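You operate a simulated robot arm through the tools that you are given. There is no shell and no other tool. Be economical: measure what you need, move in short steps, check, and stop when the job is done.

You are at the controls of a simulated robot arm. One attempt, no reset.

Task
Put the carton from the clear end of the service table on the left half of the service table. Take the roll from the clear end of the service table and put it on the left half of the service table. Put the bottle that says "Window Cleaner" from the left half of the service table on the clear end of the service table. Any order will do. Set down upright: carton, roll, bottle.
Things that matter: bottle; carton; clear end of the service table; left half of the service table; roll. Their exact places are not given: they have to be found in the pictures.

Only the result counts: the job must be done as asked and must still hold three seconds after the hand-in. Knocking over, shifting, dropping, spilling or breaking anything else fails it.

Robot
A 7-joint arm with a vacuum gripper, on a carriage that runs on a rail from [0, -1203] to [0, 1277] (x, y) and turns from -1.972 to 3.822 rad about z. Base frame: it is fixed where the carriage stands at the start and does not move with it; the origin is on the floor, on the carriage's upright axis, x ahead of it, y to its left, z up; the surface under the hand at the start is at about z = 780. Readings come in mm, rad, newtons and seconds.
With the tool pointing down near the work surface it reaches from about 340 to 740 mm from the robot's upright axis, wherever it stands. Its first joint turns from -2.897 to 2.897 rad. Places, roughly: bottle [500, 1500, 1000]; clear end of the service table [600, -100, 800]; left half of the service table [600, 1000, 800]. Payload 1.06 kg.
Tool frame: the origin (TCP) lies in the middle of the cups' lips, and z points out of the cups. The gripper has 1 cup of 24 mm across, covering 24 by 24 mm (tool x, y); the bellows give 8 mm. With the vacuum on, a cup seals on a smooth face that it is pressed against (1 to 4 N); it does not hold porous or soft things. The pull reaches 23 N.
Orientation is that of the tool frame in the base frame, as [roll, pitch, yaw] about the fixed x, y, z axes, in that order (R = Rz(yaw) Ry(pitch) Rx(roll)). With the cups facing straight down, the tool's x points along the base's -x, its y along +y and its z along -z.

Tools
- The arm moves only by the tool move_arm. Its argument "rows" is a list of rows, each a list of 7 numbers: the turn, a rotation vector about the tool's x, y, z in rad, then the shift along the tool's x, y, z in mm, then the vacuum: 1 switches it on, 0 off. In form: [[ax, ay, az, dx, dy, dz, vacuum], ...]. A call has 1 to 10 rows; each row shifts and turns the commanded pose from where the row before left it, along the tool's axes as they then stand. Rows are played at 5 a second. More than 50 mm and 0.15 rad between two rows, or a gripper value outside its range, and nothing of the call is played. Where a pose cannot be reached the arm comes as near as it can. A force on the tool above 40 N (or 10 N above the force at the start of the call, whichever is more), or a blocked arm, ends the call early, and 0.2 s more pass. The pull builds up within a second once a cup has sealed. Time passes only in rows, and 0.2 s behind the last, so rows that do not move give it time. It gives the time, the measured TCP pose, the force on the tool (base axes) and the pull of the vacuum at its end, in the units of the frame above (readings bear some noise), with the torque about the TCP (base axes, N m) and any sound that the robot's microphone picked up.
- Cameras (640 x 400 px; columns grow to the right, rows downward): "scene" is now at [-1.4, 109.6, 1500.8]; the picture's right is [-0.39, -0.92, 0.00], its down [-0.81, 0.34, -0.49] and it looks along [0.45, -0.19, -0.87] (base axes); focal length 276 px, centre (320, 200). "wrist" rides on the gripper at [78, 19, -96] in the tool frame; the picture's right is [-0.24, 0.97, 0.00], its down [-0.71, -0.17, -0.69] and it looks along [-0.67, -0.16, 0.73] (tool axes); focal length 243 px, centre (320, 200).
- get_image(camera): a new picture of that camera. It takes no simulated time.
- raise_lower(by): slides the trunk up (or, below 0, down) by that many mm; the arm and the scene camera ride with it, the base frame stays. It gives what a move gives, with no picture.
- base_move(legs): drives the robot by 1 to 6 legs, each [ahead, left, turn to the left] in mm, mm and rad, along the robot's own axes; the way and the turn of a leg run together, so that a leg with both is an arc; at most 1500 mm and 3.142 rad a leg. The arm and the cameras ride along, it lands a little off, and it stops where it bumps. It keeps to its track: a leg is cut to what the track allows. It gives what a move gives.
- pan_tilt(pan, tilt): turns the head with the scene camera to pan (to the left, within 2.705 rad either way) and tilt (down, from -0.506 to 1.204), counted from straight ahead of the robot. It gives what a move gives.
- pixel_to_xyz(camera, pixels): for up to 12 pixels [column, row] of the newest picture of that camera ("zoom" is the newest enlarged one), the place [x, y, z] in the base frame of the surface seen there, good to about 2 mm, but the place of the scene camera against the robot may be out by one fixed shift of up to 18 mm in any direction. It takes no simulated time.
- close_up(camera, box): a new picture of the part [left, top, right, bottom] of that camera's present view, enlarged. It takes no simulated time.
- hand_in(): hands the job in; it is judged then, once.

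Work in short steps. Measure before you move; look again where a grasp or a placing could have gone wrong, and mend it. You have 110 turns and 78 pictures in all, those below and enlarged ones among them. Switch the vacuum off and draw the arm clear of the work before you hand the job in, unless the task says otherwise; then end with one line.

The tools are called after "Request:" as a command line: name --pt "numbers of a row" for each row, then --argument value for the rest, lists and objects as JSON in quotes. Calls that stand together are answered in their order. move_arm: Moves the arm, as the interface text tells. Its arguments: {"type":"object","properties":{"rows":{"type":"array","items":{"type":"array","items":{"type":"number"}}}},"required":["rows"]} The other tools are called the same way: raise_lower (by) slides the trunk up or down; base_move (legs) drives the base; pan_tilt (pan, tilt) turns the head that bears the scene camera; get_image (camera) takes a picture; pixel_to_xyz (camera, pixels) gives the place of the surface under pixels of a picture; close_up (camera, box) takes an enlarged picture of a part of a camera's view; hand_in () hands the job in.

At the start:

```text
clock: 0.0
tcp_pos: [443.7, 108.4, 1071.6]
tcp_rot: [-3.141, -0.001, -3.141]
wrist_force: [0.5, 0.6, -0.1]
moment: [0.03, 0.02, 0.01]
pull: 0.0
trunk travel left (down, up): [-450.0, 140.0]
robot x, y, heading: [-5.7, -1.9, -0.001]
head pan, tilt: [-0.4, 1.063]
```

scene: 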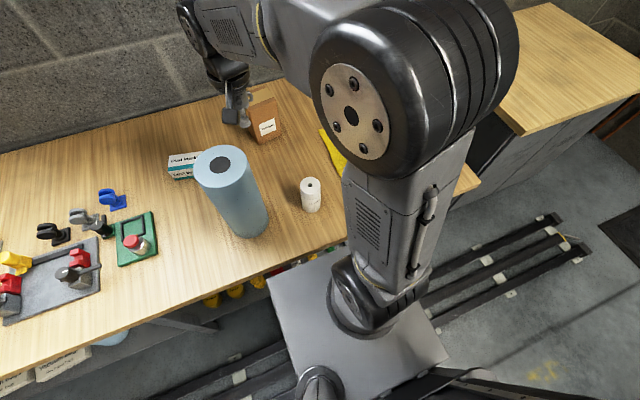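
wrist: 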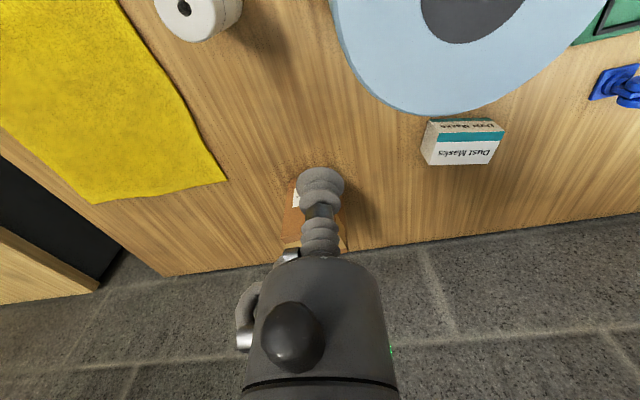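

I see a brown carton under the gripper, a dust-mask box, a blue roll and a small white roll. I'll look to the left and around for the rest of the table.

Request:
pan_tilt --pan 0.8 --tilt 0.7

Request:
get_image --camera "scene"

Request:
pan_tilt --pan 0.1 --tilt 0.9

Request:
get_image --camera "scene"

```text
clock: 1.4
tcp_pos: [443.0, 107.3, 1071.2]
tcp_rot: [-3.141, 0.0, 3.141]
wrist_force: [0.1, 0.0, 0.2]
moment: [0.0, -0.01, 0.02]
pull: 0.2
trunk travel left (down, up): [-450.0, 140.0]
robot x, y, heading: [1.4, 1.2, -0.0]
head pan, tilt: [0.799, 0.7]
```

```text
75 pictures are left
```

scene: 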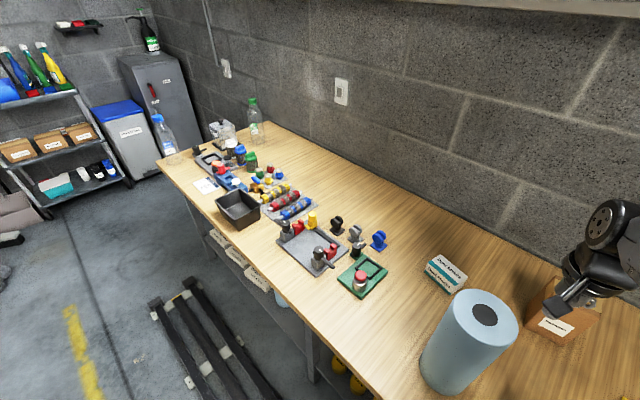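

```text
clock: 2.5
tcp_pos: [443.3, 107.6, 1071.4]
tcp_rot: [3.141, 0.0, -3.141]
wrist_force: [0.3, 0.1, -0.2]
moment: [-0.01, 0.0, -0.01]
pull: 0.1
trunk travel left (down, up): [-450.0, 140.0]
robot x, y, heading: [2.1, -0.8, 0.0]
head pan, tilt: [0.099, 0.901]
```

```text
74 pictures are left
```

scene: 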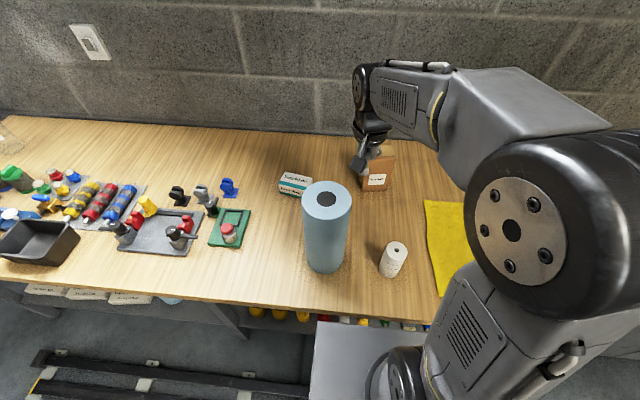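

I'll measure the objects in this view and read the labels.

Request:
pixel_to_xyz --camera "scene" --pixels '[[295, 183], [327, 198], [325, 268], [396, 248], [390, 274], [377, 180], [378, 160], [445, 240], [230, 228], [230, 188], [300, 140], [250, 300]]'

Request:
close_up --camera "scene" --box '[260, 130, 500, 290]'

Request:
pan_tilt --pan 0.8 --tilt 0.7

Request:
close_up --camera "scene" --box '[140, 80, 340, 205]'

```text
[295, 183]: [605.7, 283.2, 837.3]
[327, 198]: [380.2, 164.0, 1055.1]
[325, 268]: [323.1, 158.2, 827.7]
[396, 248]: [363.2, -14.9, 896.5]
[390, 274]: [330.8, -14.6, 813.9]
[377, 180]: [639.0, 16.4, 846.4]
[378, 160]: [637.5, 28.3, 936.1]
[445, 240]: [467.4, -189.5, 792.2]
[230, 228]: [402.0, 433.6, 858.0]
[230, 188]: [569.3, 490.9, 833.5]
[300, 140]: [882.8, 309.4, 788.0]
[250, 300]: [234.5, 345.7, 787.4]
```

```text
2.50 times, centred on (380, 210) of scene
```

zoom: 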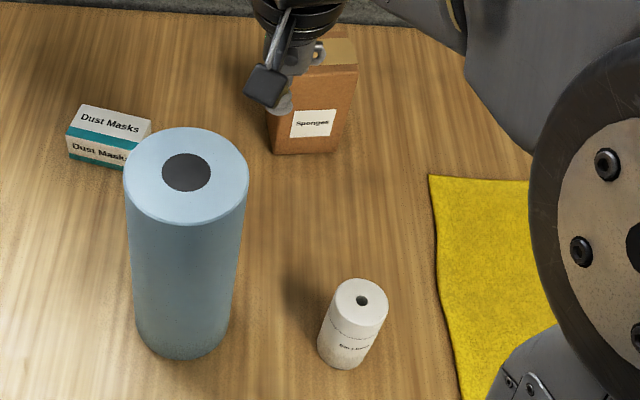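

```text
clock: 3.5
tcp_pos: [444.3, 108.3, 1071.2]
tcp_rot: [3.141, 0.0, 3.141]
wrist_force: [-0.2, 0.3, -0.4]
moment: [-0.01, -0.01, 0.01]
pull: 0.0
trunk travel left (down, up): [-450.0, 140.0]
robot x, y, heading: [-1.1, -0.4, -0.003]
head pan, tilt: [0.799, 0.7]
```

```text
3.20 times, centred on (240, 142) of scene
```

zoom: 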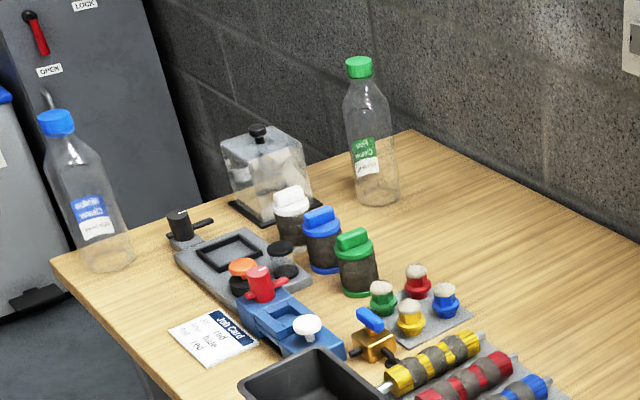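

The blue-labelled bottle seems to be the Window Cleaner. I'll zoom on the labels and on the job card, then look at the right end too.

Request:
close_up --camera "scene" --box '[145, 105, 225, 155]'

Request:
close_up --camera "wrist" --box '[130, 0, 290, 100]'

Request:
pan_tilt --pan -0.1 --tilt 1.1

Request:
close_up --camera "scene" --box '[240, 80, 400, 240]'

Request:
pan_tilt --pan -1.2 --tilt 0.7

Request:
get_image --camera "scene"

```text
8.00 times, centred on (185, 130) of scene
```

zoom: 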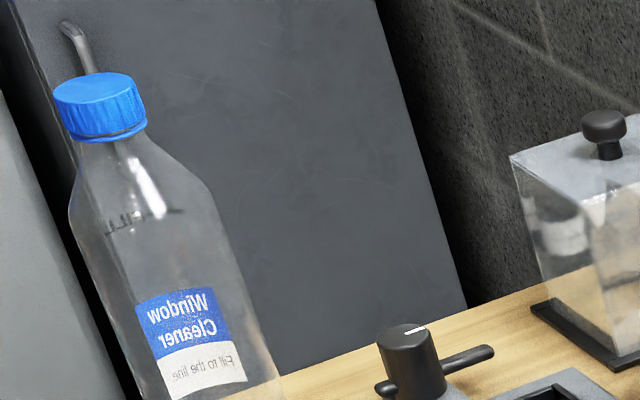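

```text
4.00 times, centred on (210, 50) of wrist
```

zoom: 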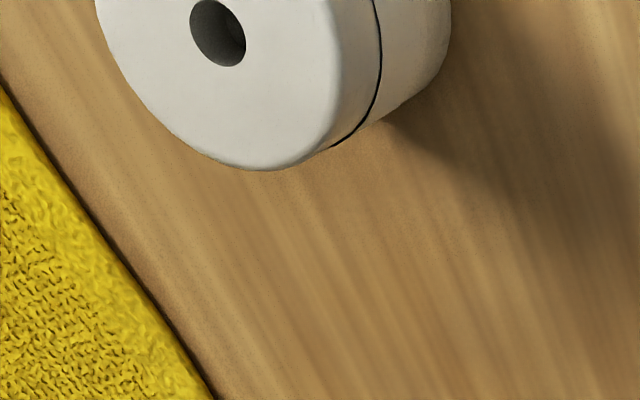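

```text
clock: 4.7
tcp_pos: [443.3, 106.3, 1070.9]
tcp_rot: [3.141, -0.001, -3.14]
wrist_force: [-0.1, 0.7, -1.2]
moment: [0.03, 0.01, 0.0]
pull: 0.0
trunk travel left (down, up): [-450.0, 140.0]
robot x, y, heading: [-0.1, -2.8, -0.002]
head pan, tilt: [-0.099, 1.1]
```

```text
2.50 times, centred on (320, 160) of scene
```

zoom: 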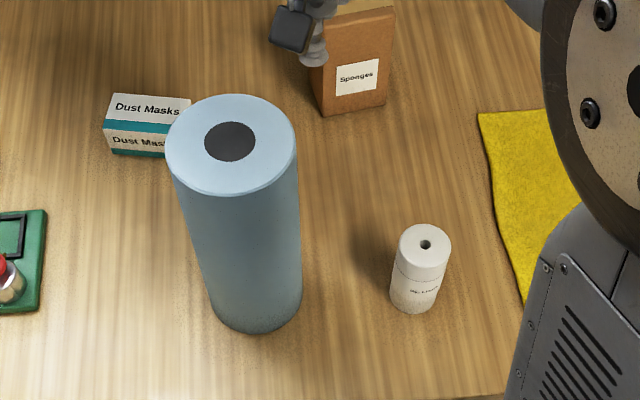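

```text
clock: 6.1
tcp_pos: [442.7, 106.9, 1070.3]
tcp_rot: [-3.141, -0.001, -3.141]
wrist_force: [-0.3, 0.1, -0.5]
moment: [0.0, 0.0, -0.02]
pull: 0.1
trunk travel left (down, up): [-450.0, 140.0]
robot x, y, heading: [2.0, 0.6, 0.002]
head pan, tilt: [-1.201, 0.7]
```

```text
68 pictures are left
```

scene: 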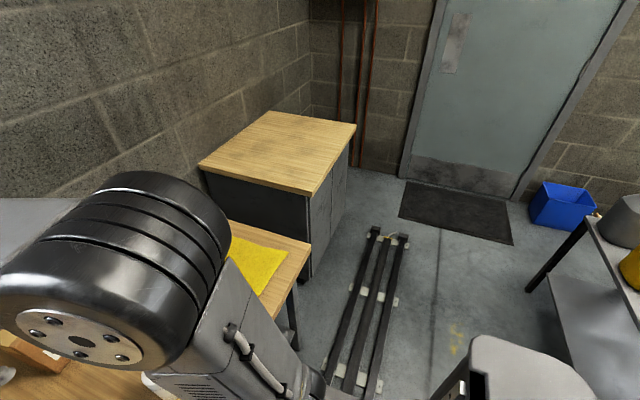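

The rail ends to the right and the table's right end is near the yellow cloth. I'll measure the table's right end here, and then its left end.

Request:
pixel_to_xyz --camera "scene" --pixels '[[308, 246], [240, 222], [290, 250], [268, 292], [270, 180]]'

Request:
pan_tilt --pan 0.8 --tilt 0.7

Request:
get_image --camera "scene"

Request:
pixel_to_xyz --camera "scene" --pixels '[[158, 162], [268, 123], [158, 118], [166, 140], [252, 101], [252, 130], [237, 212], [295, 213], [240, 130], [370, 290], [380, 238], [322, 268]]'

```text
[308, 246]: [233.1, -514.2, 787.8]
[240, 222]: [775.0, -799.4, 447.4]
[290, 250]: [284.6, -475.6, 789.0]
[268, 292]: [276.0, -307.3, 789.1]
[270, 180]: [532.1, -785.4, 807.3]
```

```text
clock: 8.0
tcp_pos: [444.0, 107.5, 1072.3]
tcp_rot: [3.142, 0.0, -3.14]
wrist_force: [-0.2, -0.5, 0.2]
moment: [-0.03, -0.02, -0.01]
pull: 0.1
trunk travel left (down, up): [-450.0, 140.0]
robot x, y, heading: [2.1, 4.2, -0.001]
head pan, tilt: [0.799, 0.7]
```

```text
67 pictures are left
```

scene: 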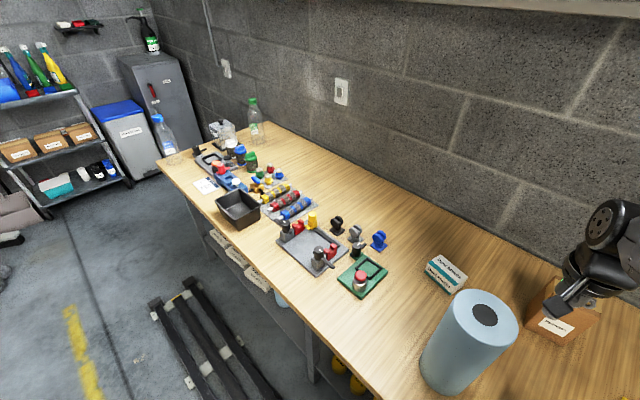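

```text
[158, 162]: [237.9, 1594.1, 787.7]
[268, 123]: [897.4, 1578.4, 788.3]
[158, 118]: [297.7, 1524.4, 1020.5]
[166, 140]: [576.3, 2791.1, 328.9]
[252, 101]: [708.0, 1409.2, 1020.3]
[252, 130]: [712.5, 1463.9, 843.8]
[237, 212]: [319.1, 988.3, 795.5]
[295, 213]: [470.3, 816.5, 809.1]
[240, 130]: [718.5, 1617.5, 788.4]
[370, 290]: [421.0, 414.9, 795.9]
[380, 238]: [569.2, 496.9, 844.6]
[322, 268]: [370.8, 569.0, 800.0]
```

Zoom seems to give true detail, so I'll zoom hard on the white roll and then on the carton labels.

Request:
pan_tilt --pan -0.1 --tilt 1.1

Request:
close_up --camera "scene" --box '[386, 162, 434, 210]'

Request:
pixel_to_xyz --camera "zoom" --pixels '[[320, 60], [320, 140], [250, 100], [390, 100], [320, 250]]'

Request:
close_up --camera "scene" --box '[270, 80, 430, 180]'

```text
clock: 9.2
tcp_pos: [443.1, 107.0, 1071.0]
tcp_rot: [3.142, -0.001, 3.141]
wrist_force: [0.6, -0.2, 0.0]
moment: [0.01, -0.01, -0.01]
pull: 0.0
trunk travel left (down, up): [-450.0, 140.0]
robot x, y, heading: [1.9, 0.1, 0.0]
head pan, tilt: [-0.099, 1.1]
```

```text
8.33 times, centred on (410, 186) of scene
```

zoom: 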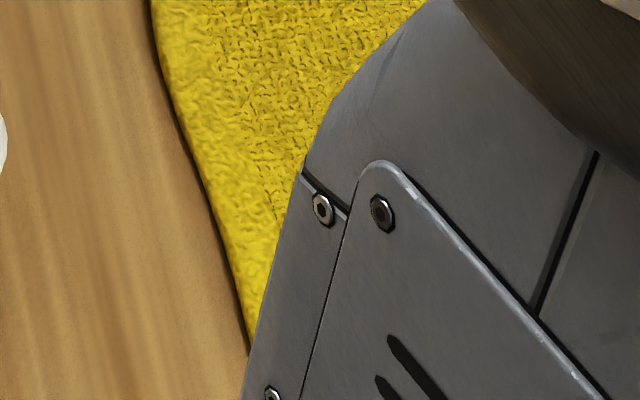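

```text
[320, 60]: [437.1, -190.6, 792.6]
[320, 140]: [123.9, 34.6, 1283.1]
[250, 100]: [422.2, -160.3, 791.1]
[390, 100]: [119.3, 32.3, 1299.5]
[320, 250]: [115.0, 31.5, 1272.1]
```

```text
4.00 times, centred on (350, 130) of scene
```

zoom: 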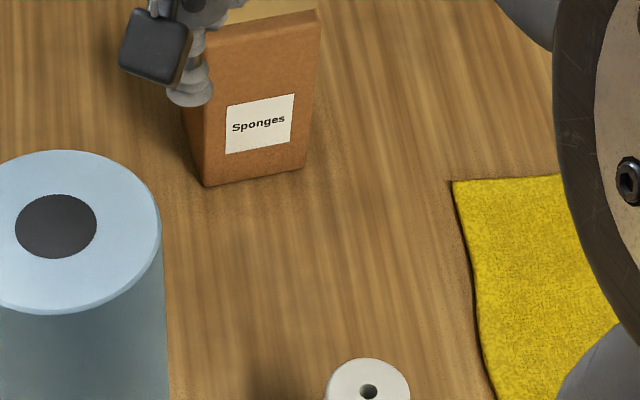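

The white roll is near scene pixel (362,178); zooming there.

Request:
close_up --camera "scene" --box '[338, 164, 386, 212]'

Request:
pixel_to_xyz --camera "zoom" --pixels '[[320, 60], [320, 150], [250, 100], [390, 100], [320, 250], [320, 300], [100, 50]]'

```text
8.33 times, centred on (362, 188) of scene
```

zoom: 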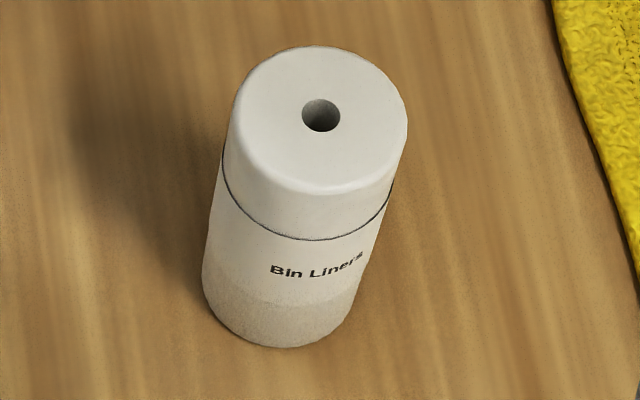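

```text
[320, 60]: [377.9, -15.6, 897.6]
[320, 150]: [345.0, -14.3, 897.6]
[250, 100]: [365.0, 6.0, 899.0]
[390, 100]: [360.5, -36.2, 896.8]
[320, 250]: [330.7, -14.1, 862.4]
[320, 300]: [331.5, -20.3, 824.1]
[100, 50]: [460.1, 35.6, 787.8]
```

Roll says "Bin Liners", carton says "Sponges". Now I measure with the wrist camera (no fixed shift): lift a bit and shift the tool to -y so that the carton and white roll come out from behind the gripper.

Request:
move_arm --pt "0 0 0 0 0 -40 0" --pt "0 0 0 0 -45 0 0" --pt "0 0 0 0 -45 0 0" --pt "0 0 0 0 -45 0 0" --pt "0 0 0 0 -15 0 0"

Request:
get_image --camera "wrist"

Request:
get_image --camera "scene"

```text
clock: 10.4
tcp_pos: [445.1, -42.4, 1111.0]
tcp_rot: [-3.141, 0.0, 3.141]
wrist_force: [0.1, -0.1, -0.7]
moment: [0.0, 0.0, 0.03]
pull: 0.0
trunk travel left (down, up): [-450.0, 140.0]
robot x, y, heading: [2.0, 1.3, 0.003]
head pan, tilt: [-0.099, 1.1]
```

```text
63 pictures are left
```

wrist: 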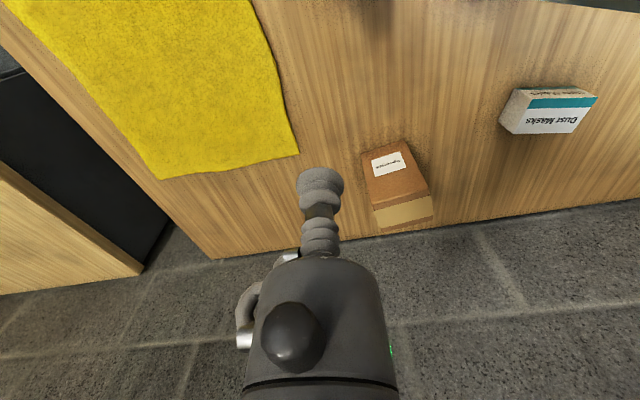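

```text
62 pictures are left
```

scene: 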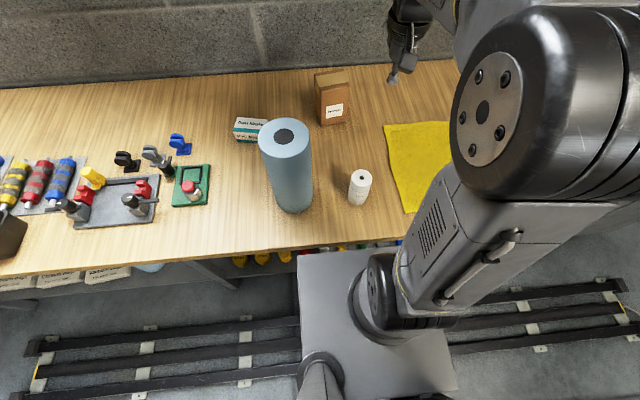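

Carton top visible at wrist (403,212). Zoom and measure in both cameras to calibrate.

Request:
close_up --camera "wrist" --box '[340, 130, 450, 240]'

Request:
pixel_to_xyz --camera "wrist" --pixels '[[377, 215], [377, 226], [430, 200], [431, 215], [403, 205], [403, 220], [362, 158], [406, 147], [510, 130], [577, 128]]'

Request:
close_up --camera "scene" --box '[300, 50, 370, 130]'

Request:
pixel_to_xyz --camera "scene" --pixels '[[319, 88], [347, 83], [317, 76], [345, 71], [333, 79], [284, 128], [284, 155]]'

```text
3.64 times, centred on (395, 185) of wrist
```

zoom: 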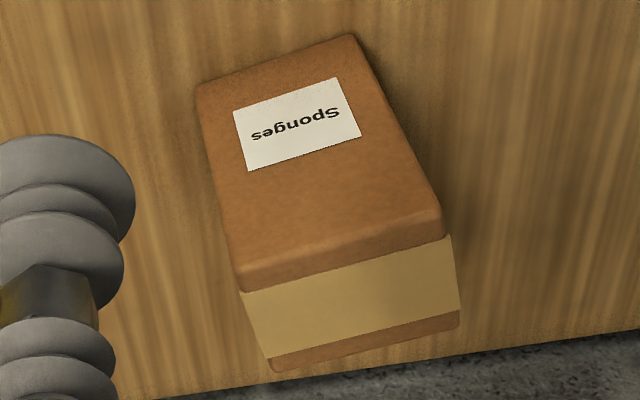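

```text
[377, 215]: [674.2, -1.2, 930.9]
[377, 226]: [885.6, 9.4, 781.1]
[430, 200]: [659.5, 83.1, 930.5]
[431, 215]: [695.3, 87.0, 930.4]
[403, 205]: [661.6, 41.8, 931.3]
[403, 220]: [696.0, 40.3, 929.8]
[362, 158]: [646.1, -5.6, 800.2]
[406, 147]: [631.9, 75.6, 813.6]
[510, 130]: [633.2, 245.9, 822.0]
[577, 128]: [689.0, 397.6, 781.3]
```

```text
5.00 times, centred on (335, 90) of scene
```

zoom: 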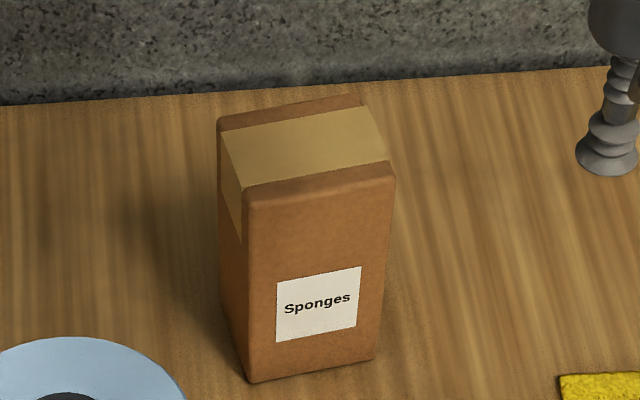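

```text
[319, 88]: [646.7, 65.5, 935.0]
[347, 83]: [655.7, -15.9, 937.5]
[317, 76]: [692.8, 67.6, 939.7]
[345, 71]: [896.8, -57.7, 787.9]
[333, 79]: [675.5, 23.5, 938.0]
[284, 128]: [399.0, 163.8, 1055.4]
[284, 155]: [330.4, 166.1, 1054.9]
```

Get the tape centre precisely from the wrist zoom.

Request:
close_up --camera "wrist" --box '[340, 130, 450, 240]'

Request:
pixel_to_xyz --camera "zoom" --pixels '[[248, 295], [442, 242], [455, 308], [270, 354], [352, 300], [275, 366], [456, 322], [238, 282], [440, 228]]'

Request:
close_up --camera "scene" --box '[300, 50, 370, 130]'

Request:
pixel_to_xyz --camera "zoom" --pixels '[[224, 134], [362, 109], [386, 155], [246, 182], [305, 146]]'

```text
3.64 times, centred on (395, 185) of wrist
```

zoom: 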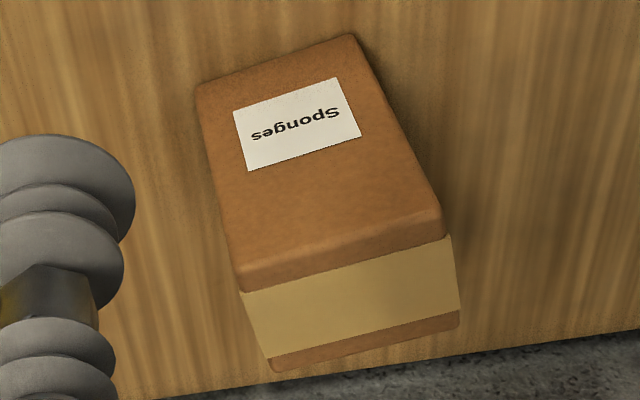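

```text
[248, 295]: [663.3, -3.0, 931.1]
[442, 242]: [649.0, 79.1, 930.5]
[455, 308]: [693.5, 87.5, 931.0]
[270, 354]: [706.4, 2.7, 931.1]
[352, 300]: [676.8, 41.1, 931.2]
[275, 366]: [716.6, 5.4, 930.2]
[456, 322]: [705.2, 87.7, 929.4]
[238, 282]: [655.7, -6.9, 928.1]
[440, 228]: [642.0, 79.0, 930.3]
```

```text
5.00 times, centred on (335, 90) of scene
```

zoom: 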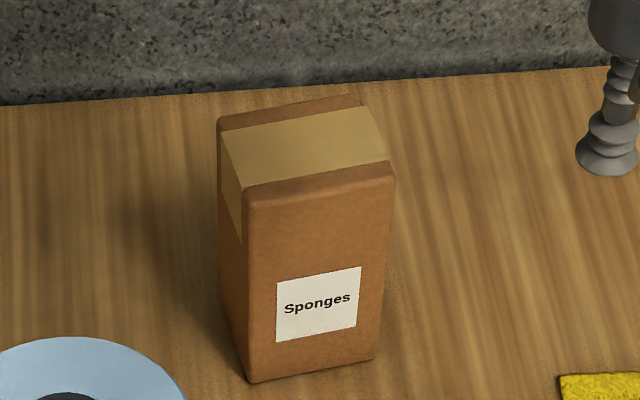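

```text
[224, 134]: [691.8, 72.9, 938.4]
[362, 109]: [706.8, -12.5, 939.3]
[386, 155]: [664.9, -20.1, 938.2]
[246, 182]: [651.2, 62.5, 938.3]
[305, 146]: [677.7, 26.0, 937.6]
```

Tape centre is (678,41.5,931) by wrist; scene camera reads shifted by about (+1,-16,+7.5). Move above the carton and down to 20 mm over it.

Request:
move_arm --pt "0 0 0 -46.6 16.8 0 0" --pt "0 0 0 -46.6 16.8 0 0" --pt "0 0 0 -46.6 16.8 0 0" --pt "0 0 0 -46.6 16.8 0 0" --pt "0 0 0 -46.6 16.8 0 0" --pt "0 0 0 0 0 45 0" --pt "0 0 0 0 0 45 0" --pt "0 0 0 0 0 45 0" --pt "0 0 0 0 0 25 0" --pt "0 0 0 0 0 0 0"

Request:
close_up --camera "scene" --box '[300, 50, 370, 130]'

```text
clock: 12.6
tcp_pos: [676.5, 42.3, 948.1]
tcp_rot: [3.14, 0.001, 3.141]
wrist_force: [0.4, 0.4, -0.7]
moment: [-0.02, 0.01, 0.01]
pull: 0.1
trunk travel left (down, up): [-450.0, 140.0]
robot x, y, heading: [-1.8, -2.2, 0.0]
head pan, tilt: [-0.099, 1.1]
```

```text
5.00 times, centred on (335, 90) of scene
```

zoom: 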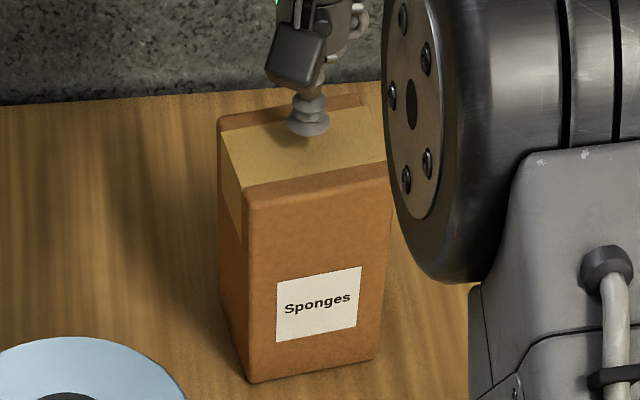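

Well aligned over the tape. Lower slowly with vacuum on until contact.

Request:
move_arm --pt "0 0 0 0 0 10 1" --pt "0 0 0 0 0 5 1" --pt "0 0 0 0 0 3 1" --pt "0 0 0 0 0 2 1" --pt "0 0 0 0 0 0 1" --pt "0 0 0 0 0 0 1" --pt "0 0 0 0 0 0 1" --pt "0 0 0 0 0 0 1"

```text
clock: 14.4
tcp_pos: [676.9, 41.5, 930.4]
tcp_rot: [3.141, -0.001, -3.141]
wrist_force: [-0.9, 0.0, 0.5]
moment: [0.02, 0.04, -0.02]
pull: 23.1
trunk travel left (down, up): [-450.0, 140.0]
robot x, y, heading: [-4.0, 0.0, -0.003]
head pan, tilt: [-0.099, 1.1]
```

Sealed at 23 N. Lift 60 mm with the arm and then the trunk.

Request:
move_arm --pt "0 0 0 0 0 -10 1" --pt "0 0 0 0 0 -25 1" --pt "0 0 0 0 0 -40 1" --pt "0 0 0 0 0 -40 1" --pt "0 0 0 0 0 0 1"

Request:
raise_lower --by 80

Request:
pan_tilt --pan 0.6 --tilt 0.9

Request:
get_image --camera "scene"

```text
clock: 15.6
tcp_pos: [676.3, 40.4, 1046.9]
tcp_rot: [-3.141, 0.0, -3.141]
wrist_force: [-0.5, -0.6, -1.6]
moment: [-0.02, 0.0, -0.01]
pull: 22.9
trunk travel left (down, up): [-450.0, 140.0]
robot x, y, heading: [-1.7, -1.4, 0.002]
head pan, tilt: [-0.099, 1.1]
```

```text
clock: 16.8
tcp_pos: [677.6, 40.9, 1126.0]
tcp_rot: [-3.14, 0.0, 3.141]
wrist_force: [1.2, -0.1, -1.7]
moment: [-0.01, 0.02, 0.01]
pull: 23.2
trunk travel left (down, up): [-530.0, 60.0]
robot x, y, heading: [0.2, -2.1, -0.007]
head pan, tilt: [-0.099, 1.1]
```

```text
clock: 17.8
tcp_pos: [675.9, 40.0, 1126.0]
tcp_rot: [3.14, 0.0, -3.141]
wrist_force: [-0.1, 0.6, -1.2]
moment: [-0.03, 0.03, 0.01]
pull: 23.1
trunk travel left (down, up): [-530.0, 60.0]
robot x, y, heading: [0.6, -2.6, 0.003]
head pan, tilt: [0.6, 0.901]
```

```text
56 pictures are left
```

scene: 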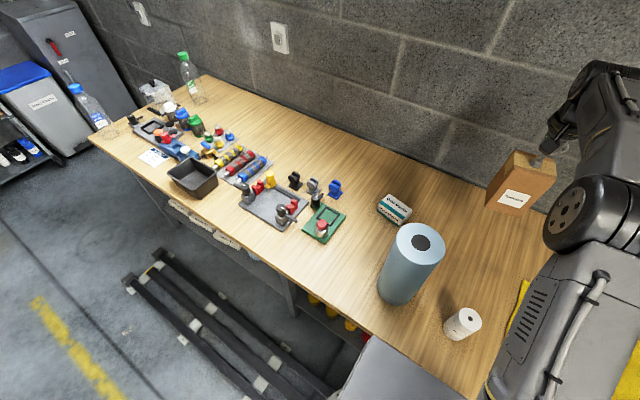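

Carton hangs well. Measure free spots behind the tools, then drive.

Request:
pixel_to_xyz --camera "scene" --pixels '[[296, 175], [334, 183], [260, 160], [232, 130], [350, 170], [310, 135], [262, 115], [290, 150], [225, 113]]'

Request:
base_move --legs '[[0, 760, 0]]'

Request:
pan_tilt --pan 0.1 --tilt 0.9

Request:
get_image --camera "scene"

```text
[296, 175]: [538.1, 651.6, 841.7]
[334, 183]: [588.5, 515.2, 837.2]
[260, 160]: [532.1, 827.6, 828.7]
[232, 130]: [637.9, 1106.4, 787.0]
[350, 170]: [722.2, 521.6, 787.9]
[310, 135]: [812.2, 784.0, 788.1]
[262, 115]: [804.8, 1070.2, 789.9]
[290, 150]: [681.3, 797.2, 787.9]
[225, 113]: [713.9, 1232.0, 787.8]
```

```text
clock: 22.0
tcp_pos: [676.7, 798.5, 1125.8]
tcp_rot: [-3.141, 0.0, 3.133]
wrist_force: [0.4, 0.7, -2.1]
moment: [0.0, 0.0, 0.02]
pull: 23.1
trunk travel left (down, up): [-530.0, 60.0]
robot x, y, heading: [-0.3, 765.4, -0.006]
head pan, tilt: [0.6, 0.901]
```

```text
clock: 22.9
tcp_pos: [676.8, 798.5, 1125.6]
tcp_rot: [-3.14, 0.002, 3.132]
wrist_force: [0.1, 0.4, -1.1]
moment: [0.05, 0.02, -0.01]
pull: 23.0
trunk travel left (down, up): [-530.0, 60.0]
robot x, y, heading: [1.2, 762.2, -0.01]
head pan, tilt: [0.099, 0.901]
```

```text
55 pictures are left
```

scene: 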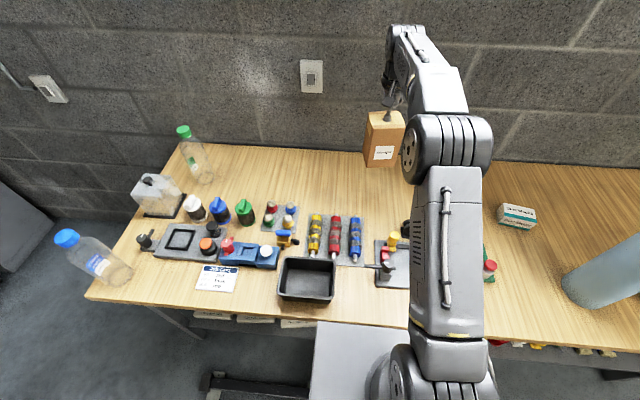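

Check what's beneath: tray far edge near (340,215).

Request:
pixel_to_xyz --camera "scene" --pixels '[[336, 213], [358, 216], [316, 213], [290, 206], [362, 200], [330, 190], [300, 180], [380, 240], [272, 205]]'

Request:
close_up --camera "scene" --box '[240, 130, 440, 280]'

```text
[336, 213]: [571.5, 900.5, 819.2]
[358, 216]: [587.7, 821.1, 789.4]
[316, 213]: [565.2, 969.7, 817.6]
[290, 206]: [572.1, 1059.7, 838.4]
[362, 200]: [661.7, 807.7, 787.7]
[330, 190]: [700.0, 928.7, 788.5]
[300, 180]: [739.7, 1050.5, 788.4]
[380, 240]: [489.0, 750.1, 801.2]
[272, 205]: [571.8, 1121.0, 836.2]
```

```text
2.67 times, centred on (340, 205) of scene
```

zoom: 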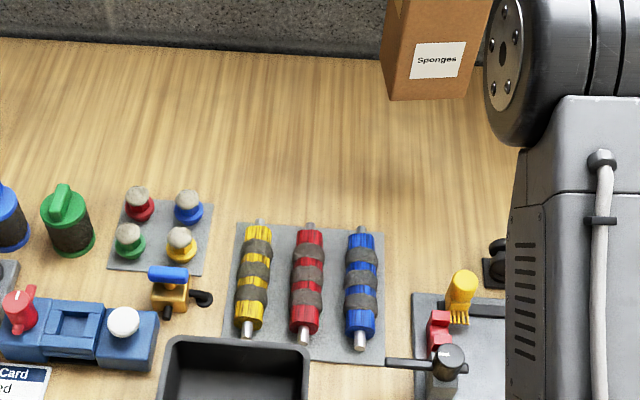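

The spot under the carton at (677,798) is free wood. Lower by the trunk and then the arm to the picking height of 930.5.

Request:
raise_lower --by -80

Request:
move_arm --pt "0 0 0 0 0 35 1" --pt "0 0 0 0 0 35 1" --pt "0 0 0 0 0 25 1" --pt "0 0 0 0 0 12 1" --pt "0 0 0 0 0 4 1" --pt "0 0 0 0 0 0 1"

```text
clock: 24.1
tcp_pos: [676.5, 798.8, 1045.4]
tcp_rot: [-3.141, 0.0, 3.133]
wrist_force: [-0.8, 0.5, -1.7]
moment: [0.0, -0.04, 0.0]
pull: 22.7
trunk travel left (down, up): [-450.0, 140.0]
robot x, y, heading: [0.8, 766.5, -0.007]
head pan, tilt: [0.099, 0.901]
```

```text
clock: 25.5
tcp_pos: [677.8, 797.2, 934.1]
tcp_rot: [-3.141, -0.001, 3.132]
wrist_force: [-0.9, 0.1, -1.1]
moment: [0.0, 0.01, 0.0]
pull: 23.1
trunk travel left (down, up): [-450.0, 140.0]
robot x, y, heading: [-2.6, 768.3, -0.007]
head pan, tilt: [0.099, 0.901]
```

Request:
move_arm --pt "0 0 0 0 0 2 1" --pt "0 0 0 0 0 2 1" --pt "0 0 0 0 0 0 1" --pt "0 0 0 0 0 0 1"

```text
clock: 26.5
tcp_pos: [677.9, 800.1, 930.9]
tcp_rot: [-3.141, 0.0, 3.135]
wrist_force: [-0.8, -0.8, -1.0]
moment: [0.04, 0.02, -0.01]
pull: 23.4
trunk travel left (down, up): [-450.0, 140.0]
robot x, y, heading: [-0.1, 763.1, -0.0]
head pan, tilt: [0.099, 0.901]
```

No contact force yet; another 1–2 mm.

Request:
move_arm --pt "0 0 0 0 0 1 1" --pt "0 0 0 0 0 1 1" --pt "0 0 0 0 0 0 1"

```text
clock: 27.3
tcp_pos: [676.7, 799.7, 929.2]
tcp_rot: [-3.14, 0.004, 3.134]
wrist_force: [-1.2, -0.7, 13.0]
moment: [-0.02, 0.03, -0.03]
pull: 23.2
trunk travel left (down, up): [-450.0, 140.0]
robot x, y, heading: [-0.2, 764.0, -0.009]
head pan, tilt: [0.099, 0.901]
```

Contact. Back off 1 mm, release, and rise.

Request:
move_arm --pt "0 0 0 0 0 -1 1" --pt "0 0 0 0 0 0 0" --pt "0 0 0 0 0 0 0" --pt "0 0 0 0 0 0 0" --pt "0 0 0 0 0 0 0" --pt "0 0 0 0 0 -3 0" --pt "0 0 0 0 0 -10 0" --pt "0 0 0 0 0 -40 0" --pt "0 0 0 0 0 -45 0" --pt "0 0 0 0 0 -45 0"

Request:
raise_lower --by 130

Request:
get_image --camera "scene"

```text
clock: 29.5
tcp_pos: [679.6, 798.1, 1072.1]
tcp_rot: [-3.141, 0.002, 3.133]
wrist_force: [0.1, 0.4, 0.7]
moment: [-0.01, 0.0, 0.01]
pull: 0.0
trunk travel left (down, up): [-450.0, 140.0]
robot x, y, heading: [-0.5, 764.3, -0.008]
head pan, tilt: [0.099, 0.901]
```

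```text
clock: 31.1
tcp_pos: [677.1, 796.7, 1201.7]
tcp_rot: [-3.141, -0.001, 3.133]
wrist_force: [0.0, -0.8, 0.0]
moment: [-0.01, -0.01, -0.01]
pull: 0.1
trunk travel left (down, up): [-580.0, 10.0]
robot x, y, heading: [0.2, 766.0, -0.008]
head pan, tilt: [0.099, 0.901]
```

```text
53 pictures are left
```

scene: 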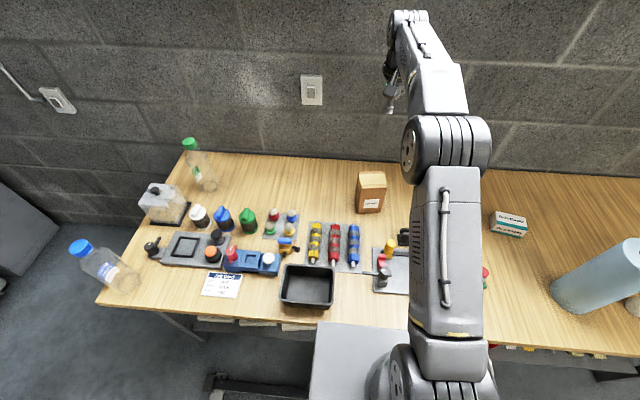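

Carton stands upright at the left half. Next the bottle: drive left to the track's end and look at it.

Request:
base_move --legs '[[0, 500, 0]]'

Request:
pan_tilt --pan 0.7 --tilt 0.9

Request:
get_image --camera "scene"

```text
clock: 34.0
tcp_pos: [677.0, 1304.8, 1201.6]
tcp_rot: [-3.141, 0.001, -3.14]
wrist_force: [0.1, 0.2, -0.1]
moment: [0.0, -0.04, 0.04]
pull: 0.1
trunk travel left (down, up): [-580.0, 10.0]
robot x, y, heading: [-0.9, 1259.0, 0.002]
head pan, tilt: [0.099, 0.901]
```

```text
clock: 35.0
tcp_pos: [676.6, 1303.9, 1200.5]
tcp_rot: [3.141, 0.001, -3.141]
wrist_force: [0.0, 0.3, 0.3]
moment: [0.01, 0.0, -0.03]
pull: 0.1
trunk travel left (down, up): [-580.0, 10.0]
robot x, y, heading: [-2.6, 1259.0, 0.0]
head pan, tilt: [0.7, 0.901]
```

```text
52 pictures are left
```

scene: 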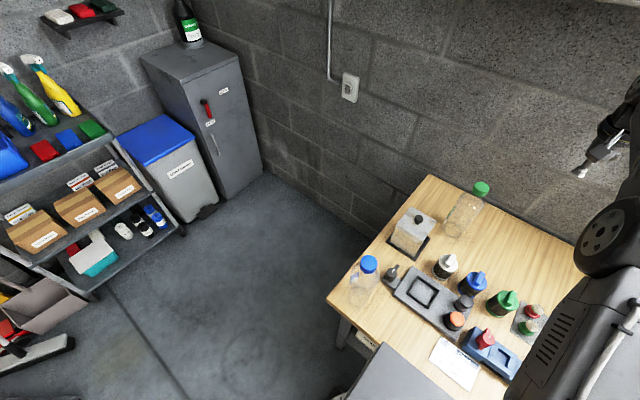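

Zoom on the blue cap at (369,263) and measure.

Request:
close_up --camera "scene" --box '[330, 240, 400, 320]'

Request:
pixel_to_xyz --camera "zoom" --pixels '[[340, 110], [340, 90], [340, 130], [310, 110], [365, 110], [335, 150]]'

```text
5.00 times, centred on (365, 280) of scene
```

zoom: 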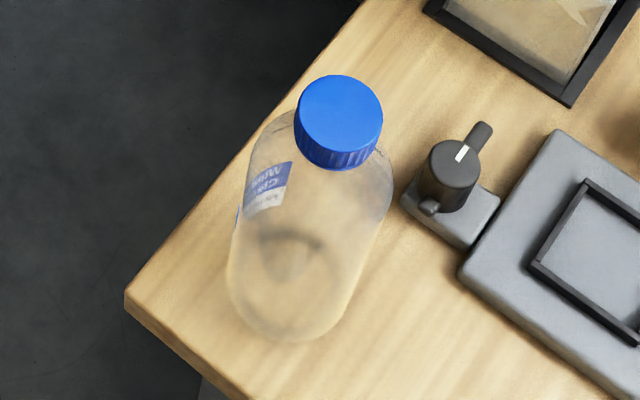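

```text
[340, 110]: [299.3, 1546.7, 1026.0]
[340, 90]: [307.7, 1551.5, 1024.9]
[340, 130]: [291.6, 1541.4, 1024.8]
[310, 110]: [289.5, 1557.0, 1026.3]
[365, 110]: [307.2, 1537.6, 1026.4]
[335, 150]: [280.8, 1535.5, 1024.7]
```

Cap top is at scene (298,1546,1026) → true about (297.5,1562,1018.5). Move over it at height.

Request:
move_arm --pt "0 0 0 37.9 25.8 0 0" --pt "0 0 0 37.9 25.8 0 0" --pt "0 0 0 37.9 25.8 0 0" --pt "0 0 0 37.9 25.8 0 0" --pt "0 0 0 37.9 25.8 0 0" --pt "0 0 0 37.9 25.8 0 0" --pt "0 0 0 37.9 25.8 0 0" --pt "0 0 0 37.9 25.8 0 0" --pt "0 0 0 37.9 25.8 0 0" --pt "0 0 0 37.9 25.8 0 0"

Request:
raise_lower --by -140

Request:
pan_tilt --pan 0.7 --tilt 1.0

Request:
get_image --camera "scene"

```text
clock: 37.2
tcp_pos: [296.4, 1560.2, 1201.4]
tcp_rot: [-3.141, 0.0, -3.141]
wrist_force: [-0.5, -1.1, -0.4]
moment: [0.0, -0.01, 0.02]
pull: 0.1
trunk travel left (down, up): [-580.0, 10.0]
robot x, y, heading: [4.1, 1261.2, -0.001]
head pan, tilt: [0.7, 0.901]
```

```text
clock: 38.9
tcp_pos: [296.4, 1558.8, 1062.5]
tcp_rot: [3.141, -0.001, -3.141]
wrist_force: [-0.3, -0.5, 0.1]
moment: [0.02, -0.01, -0.02]
pull: 0.0
trunk travel left (down, up): [-440.0, 150.0]
robot x, y, heading: [0.3, 1260.5, 0.003]
head pan, tilt: [0.7, 0.901]
```

```text
clock: 39.5
tcp_pos: [296.2, 1561.0, 1061.2]
tcp_rot: [3.141, 0.0, -3.14]
wrist_force: [-0.3, 0.2, 0.3]
moment: [-0.03, 0.01, 0.01]
pull: 0.0
trunk travel left (down, up): [-440.0, 150.0]
robot x, y, heading: [0.0, 1259.2, 0.002]
head pan, tilt: [0.7, 1.0]
```

```text
50 pictures are left
```

scene: 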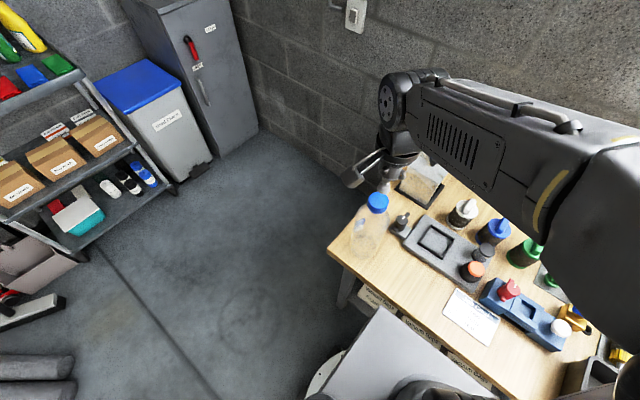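

Check the cup over the cap by zooming the scene and the wrist views.

Request:
close_up --camera "scene" --box '[350, 170, 410, 230]'

Request:
close_up --camera "wrist" --box '[240, 110, 400, 210]'

```text
6.67 times, centred on (380, 200) of scene
```

zoom: 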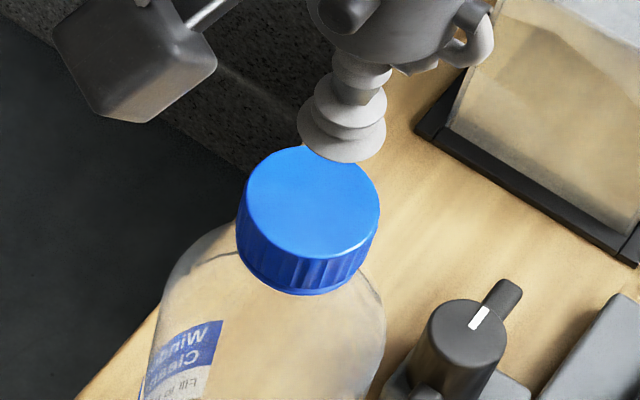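

```text
4.00 times, centred on (320, 160) of wrist
```

zoom: 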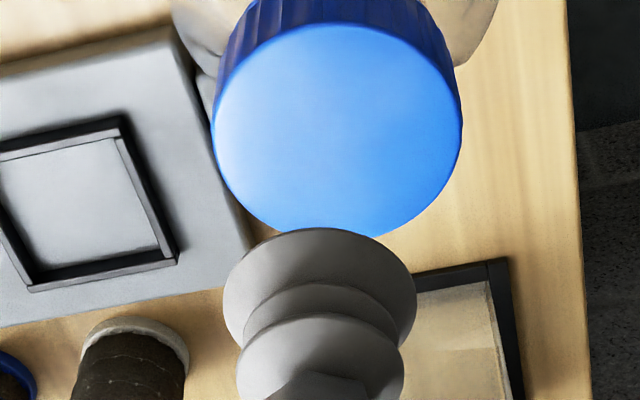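

Measure the cap centre through the wrist zoom at (337,130).

Request:
pixel_to_xyz --camera "zoom" --pixels '[[337, 130], [225, 130], [450, 130], [337, 35], [345, 222]]'

```text
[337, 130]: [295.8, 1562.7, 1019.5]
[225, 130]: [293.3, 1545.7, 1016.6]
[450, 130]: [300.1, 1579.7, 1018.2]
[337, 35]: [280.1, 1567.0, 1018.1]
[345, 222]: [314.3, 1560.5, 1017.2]
```

Centre ≈(296.5,1563,1018); only 2 mm off. Descend with vacuum.

Request:
move_arm --pt "0 0 0 0 2 20 1" --pt "0 0 0 0 0 13 1" --pt "0 0 0 0 0 5 1" --pt "0 0 0 0 0 3 1" --pt "0 0 0 0 0 2 1" --pt "0 0 0 0 0 0 1" --pt "0 0 0 0 0 0 1" --pt "0 0 0 0 0 0 1" --pt "0 0 0 0 0 0 1"

```text
clock: 41.5
tcp_pos: [297.6, 1561.4, 1017.4]
tcp_rot: [3.14, -0.001, -3.139]
wrist_force: [0.2, 0.1, -0.6]
moment: [0.01, 0.02, 0.02]
pull: 23.0
trunk travel left (down, up): [-440.0, 150.0]
robot x, y, heading: [2.1, 1264.2, -0.006]
head pan, tilt: [0.7, 1.0]
```

Sealed on the cap. Lift straight up.

Request:
move_arm --pt "0 0 0 0 0 -10 1" --pt "0 0 0 0 0 -20 1" --pt "0 0 0 0 0 -30 1" --pt "0 0 0 0 0 -40 1" --pt "0 0 0 0 0 0 1"

Request:
raise_lower --by 150

Request:
get_image --camera "scene"

```text
clock: 42.7
tcp_pos: [298.3, 1559.9, 1119.1]
tcp_rot: [-3.141, 0.001, -3.138]
wrist_force: [-0.2, -0.1, -1.3]
moment: [-0.01, 0.01, -0.01]
pull: 23.7
trunk travel left (down, up): [-440.0, 150.0]
robot x, y, heading: [-0.5, 1260.8, 0.005]
head pan, tilt: [0.7, 1.0]
```

```text
clock: 44.5
tcp_pos: [296.8, 1561.1, 1268.1]
tcp_rot: [3.141, -0.002, -3.139]
wrist_force: [0.8, 1.3, -0.9]
moment: [0.01, 0.0, -0.03]
pull: 22.9
trunk travel left (down, up): [-590.0, 0.0]
robot x, y, heading: [-1.3, 1266.0, 0.002]
head pan, tilt: [0.7, 1.0]
```

```text
47 pictures are left
```

scene: 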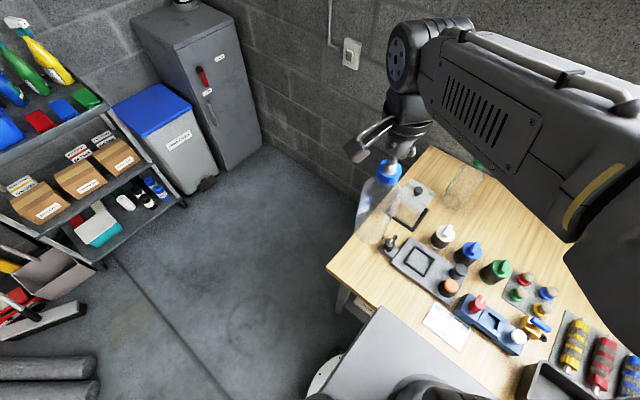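

Bottle hangs upright with its bottom at ~1030. Swing to the front of the robot at x=600.

Request:
move_arm --pt "0 0 0 -33.7 -30.8 0 1" --pt "0 0 0 -33.7 -30.8 0 1" --pt "0 0 0 -33.7 -30.8 0 1" --pt "0 0 0 -33.7 -30.8 0 1" --pt "0 0 0 -33.7 -30.8 0 1" --pt "0 0 0 -33.7 -30.8 0 1" --pt "0 0 0 -33.7 -30.8 0 1" --pt "0 0 0 -33.7 -30.8 0 1" --pt "0 0 0 -33.7 -30.8 0 1" --pt "0 0 0 0 0 0 1"

Request:
pan_tilt --pan 0.0 --tilt 0.8

Request:
get_image --camera "scene"

```text
clock: 46.7
tcp_pos: [603.3, 1284.5, 1268.4]
tcp_rot: [-3.142, 0.001, -3.138]
wrist_force: [0.3, -0.7, -0.5]
moment: [0.0, -0.01, 0.0]
pull: 22.9
trunk travel left (down, up): [-590.0, 0.0]
robot x, y, heading: [-0.9, 1261.3, -0.002]
head pan, tilt: [0.7, 1.0]
```

```text
clock: 47.7
tcp_pos: [602.1, 1285.8, 1268.4]
tcp_rot: [3.141, 0.0, -3.14]
wrist_force: [0.4, 0.1, -0.4]
moment: [-0.01, -0.01, 0.02]
pull: 23.4
trunk travel left (down, up): [-590.0, 0.0]
robot x, y, heading: [-1.7, 1262.0, 0.004]
head pan, tilt: [0.0, 0.799]
```

```text
46 pictures are left
```

scene: 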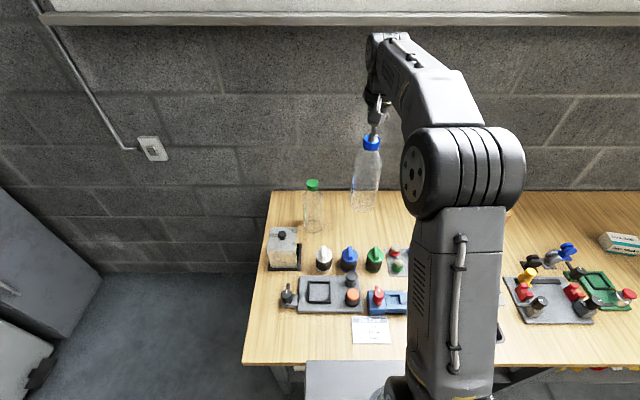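

Check that overhead shelf's position before driving.

Request:
pixel_to_xyz --camera "scene" --pixels '[[200, 18], [200, 5], [580, 18], [385, 38], [376, 60]]'

```text
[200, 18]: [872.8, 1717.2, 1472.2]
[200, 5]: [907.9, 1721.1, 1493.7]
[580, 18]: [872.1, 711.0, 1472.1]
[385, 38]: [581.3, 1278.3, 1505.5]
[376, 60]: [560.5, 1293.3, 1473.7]
```

Shelf is at x≥872, no conflict. Drive right to bring the bottle to y≈30.

Request:
base_move --legs '[[0, -1255, 0]]'

Request:
pan_tilt --pan 0.0 --tilt 0.95

Request:
get_image --camera "scene"

```text
clock: 54.2
tcp_pos: [602.8, 3.8, 1267.6]
tcp_rot: [-3.141, 0.0, -3.138]
wrist_force: [-0.1, -0.1, -0.2]
moment: [0.01, 0.01, 0.02]
pull: 22.9
trunk travel left (down, up): [-590.0, 0.0]
robot x, y, heading: [-0.4, -20.9, 0.007]
head pan, tilt: [0.0, 0.799]
```

```text
clock: 54.9
tcp_pos: [601.5, 3.3, 1268.9]
tcp_rot: [3.14, 0.0, -3.139]
wrist_force: [-0.3, -0.3, -1.0]
moment: [0.03, 0.0, 0.0]
pull: 22.4
trunk travel left (down, up): [-590.0, 0.0]
robot x, y, heading: [0.2, -19.6, 0.002]
head pan, tilt: [0.0, 0.949]
```

```text
45 pictures are left
```

scene: 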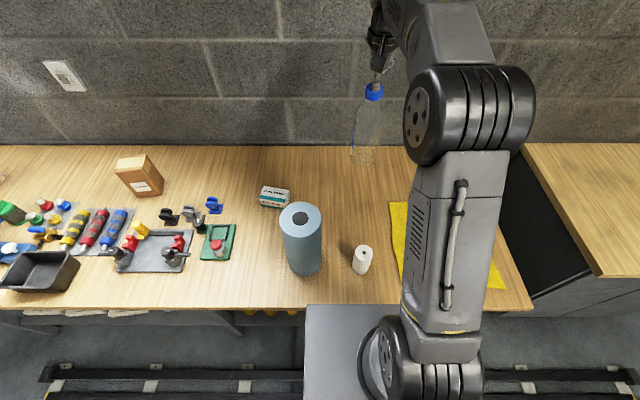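

Free wood under the bottle (602,4). Lower to just above the picked height 1017.

Request:
raise_lower --by -150

Request:
move_arm --pt "0 0 0 0 0 35 1" --pt "0 0 0 0 0 30 1" --pt "0 0 0 0 0 20 1" --pt "0 0 0 0 0 10 1" --pt "0 0 0 0 0 3 1" --pt "0 0 0 0 0 0 1"

```text
clock: 56.6
tcp_pos: [601.5, 3.1, 1118.4]
tcp_rot: [3.14, 0.001, -3.137]
wrist_force: [-0.1, -0.3, -1.1]
moment: [-0.03, 0.0, 0.01]
pull: 22.8
trunk travel left (down, up): [-440.0, 150.0]
robot x, y, heading: [-2.8, -22.4, 0.006]
head pan, tilt: [0.0, 0.949]
```

```text
clock: 58.0
tcp_pos: [602.0, 3.4, 1020.4]
tcp_rot: [-3.14, 0.001, -3.139]
wrist_force: [0.3, -0.2, -0.1]
moment: [-0.01, 0.0, -0.02]
pull: 23.0
trunk travel left (down, up): [-440.0, 150.0]
robot x, y, heading: [0.3, -20.9, 0.004]
head pan, tilt: [0.0, 0.949]
```

Request:
move_arm --pt "0 0 0 0 0 1.5 1" --pt "0 0 0 0 0 1 1" --pt "0 0 0 0 0 1 1" --pt "0 0 0 0 0 0 1"

```text
clock: 59.0
tcp_pos: [602.1, 4.4, 1017.3]
tcp_rot: [-3.142, 0.0, -3.139]
wrist_force: [0.1, -0.3, 1.3]
moment: [-0.01, 0.02, 0.02]
pull: 22.7
trunk travel left (down, up): [-440.0, 150.0]
robot x, y, heading: [1.0, -19.9, 0.002]
head pan, tilt: [0.0, 0.949]
```

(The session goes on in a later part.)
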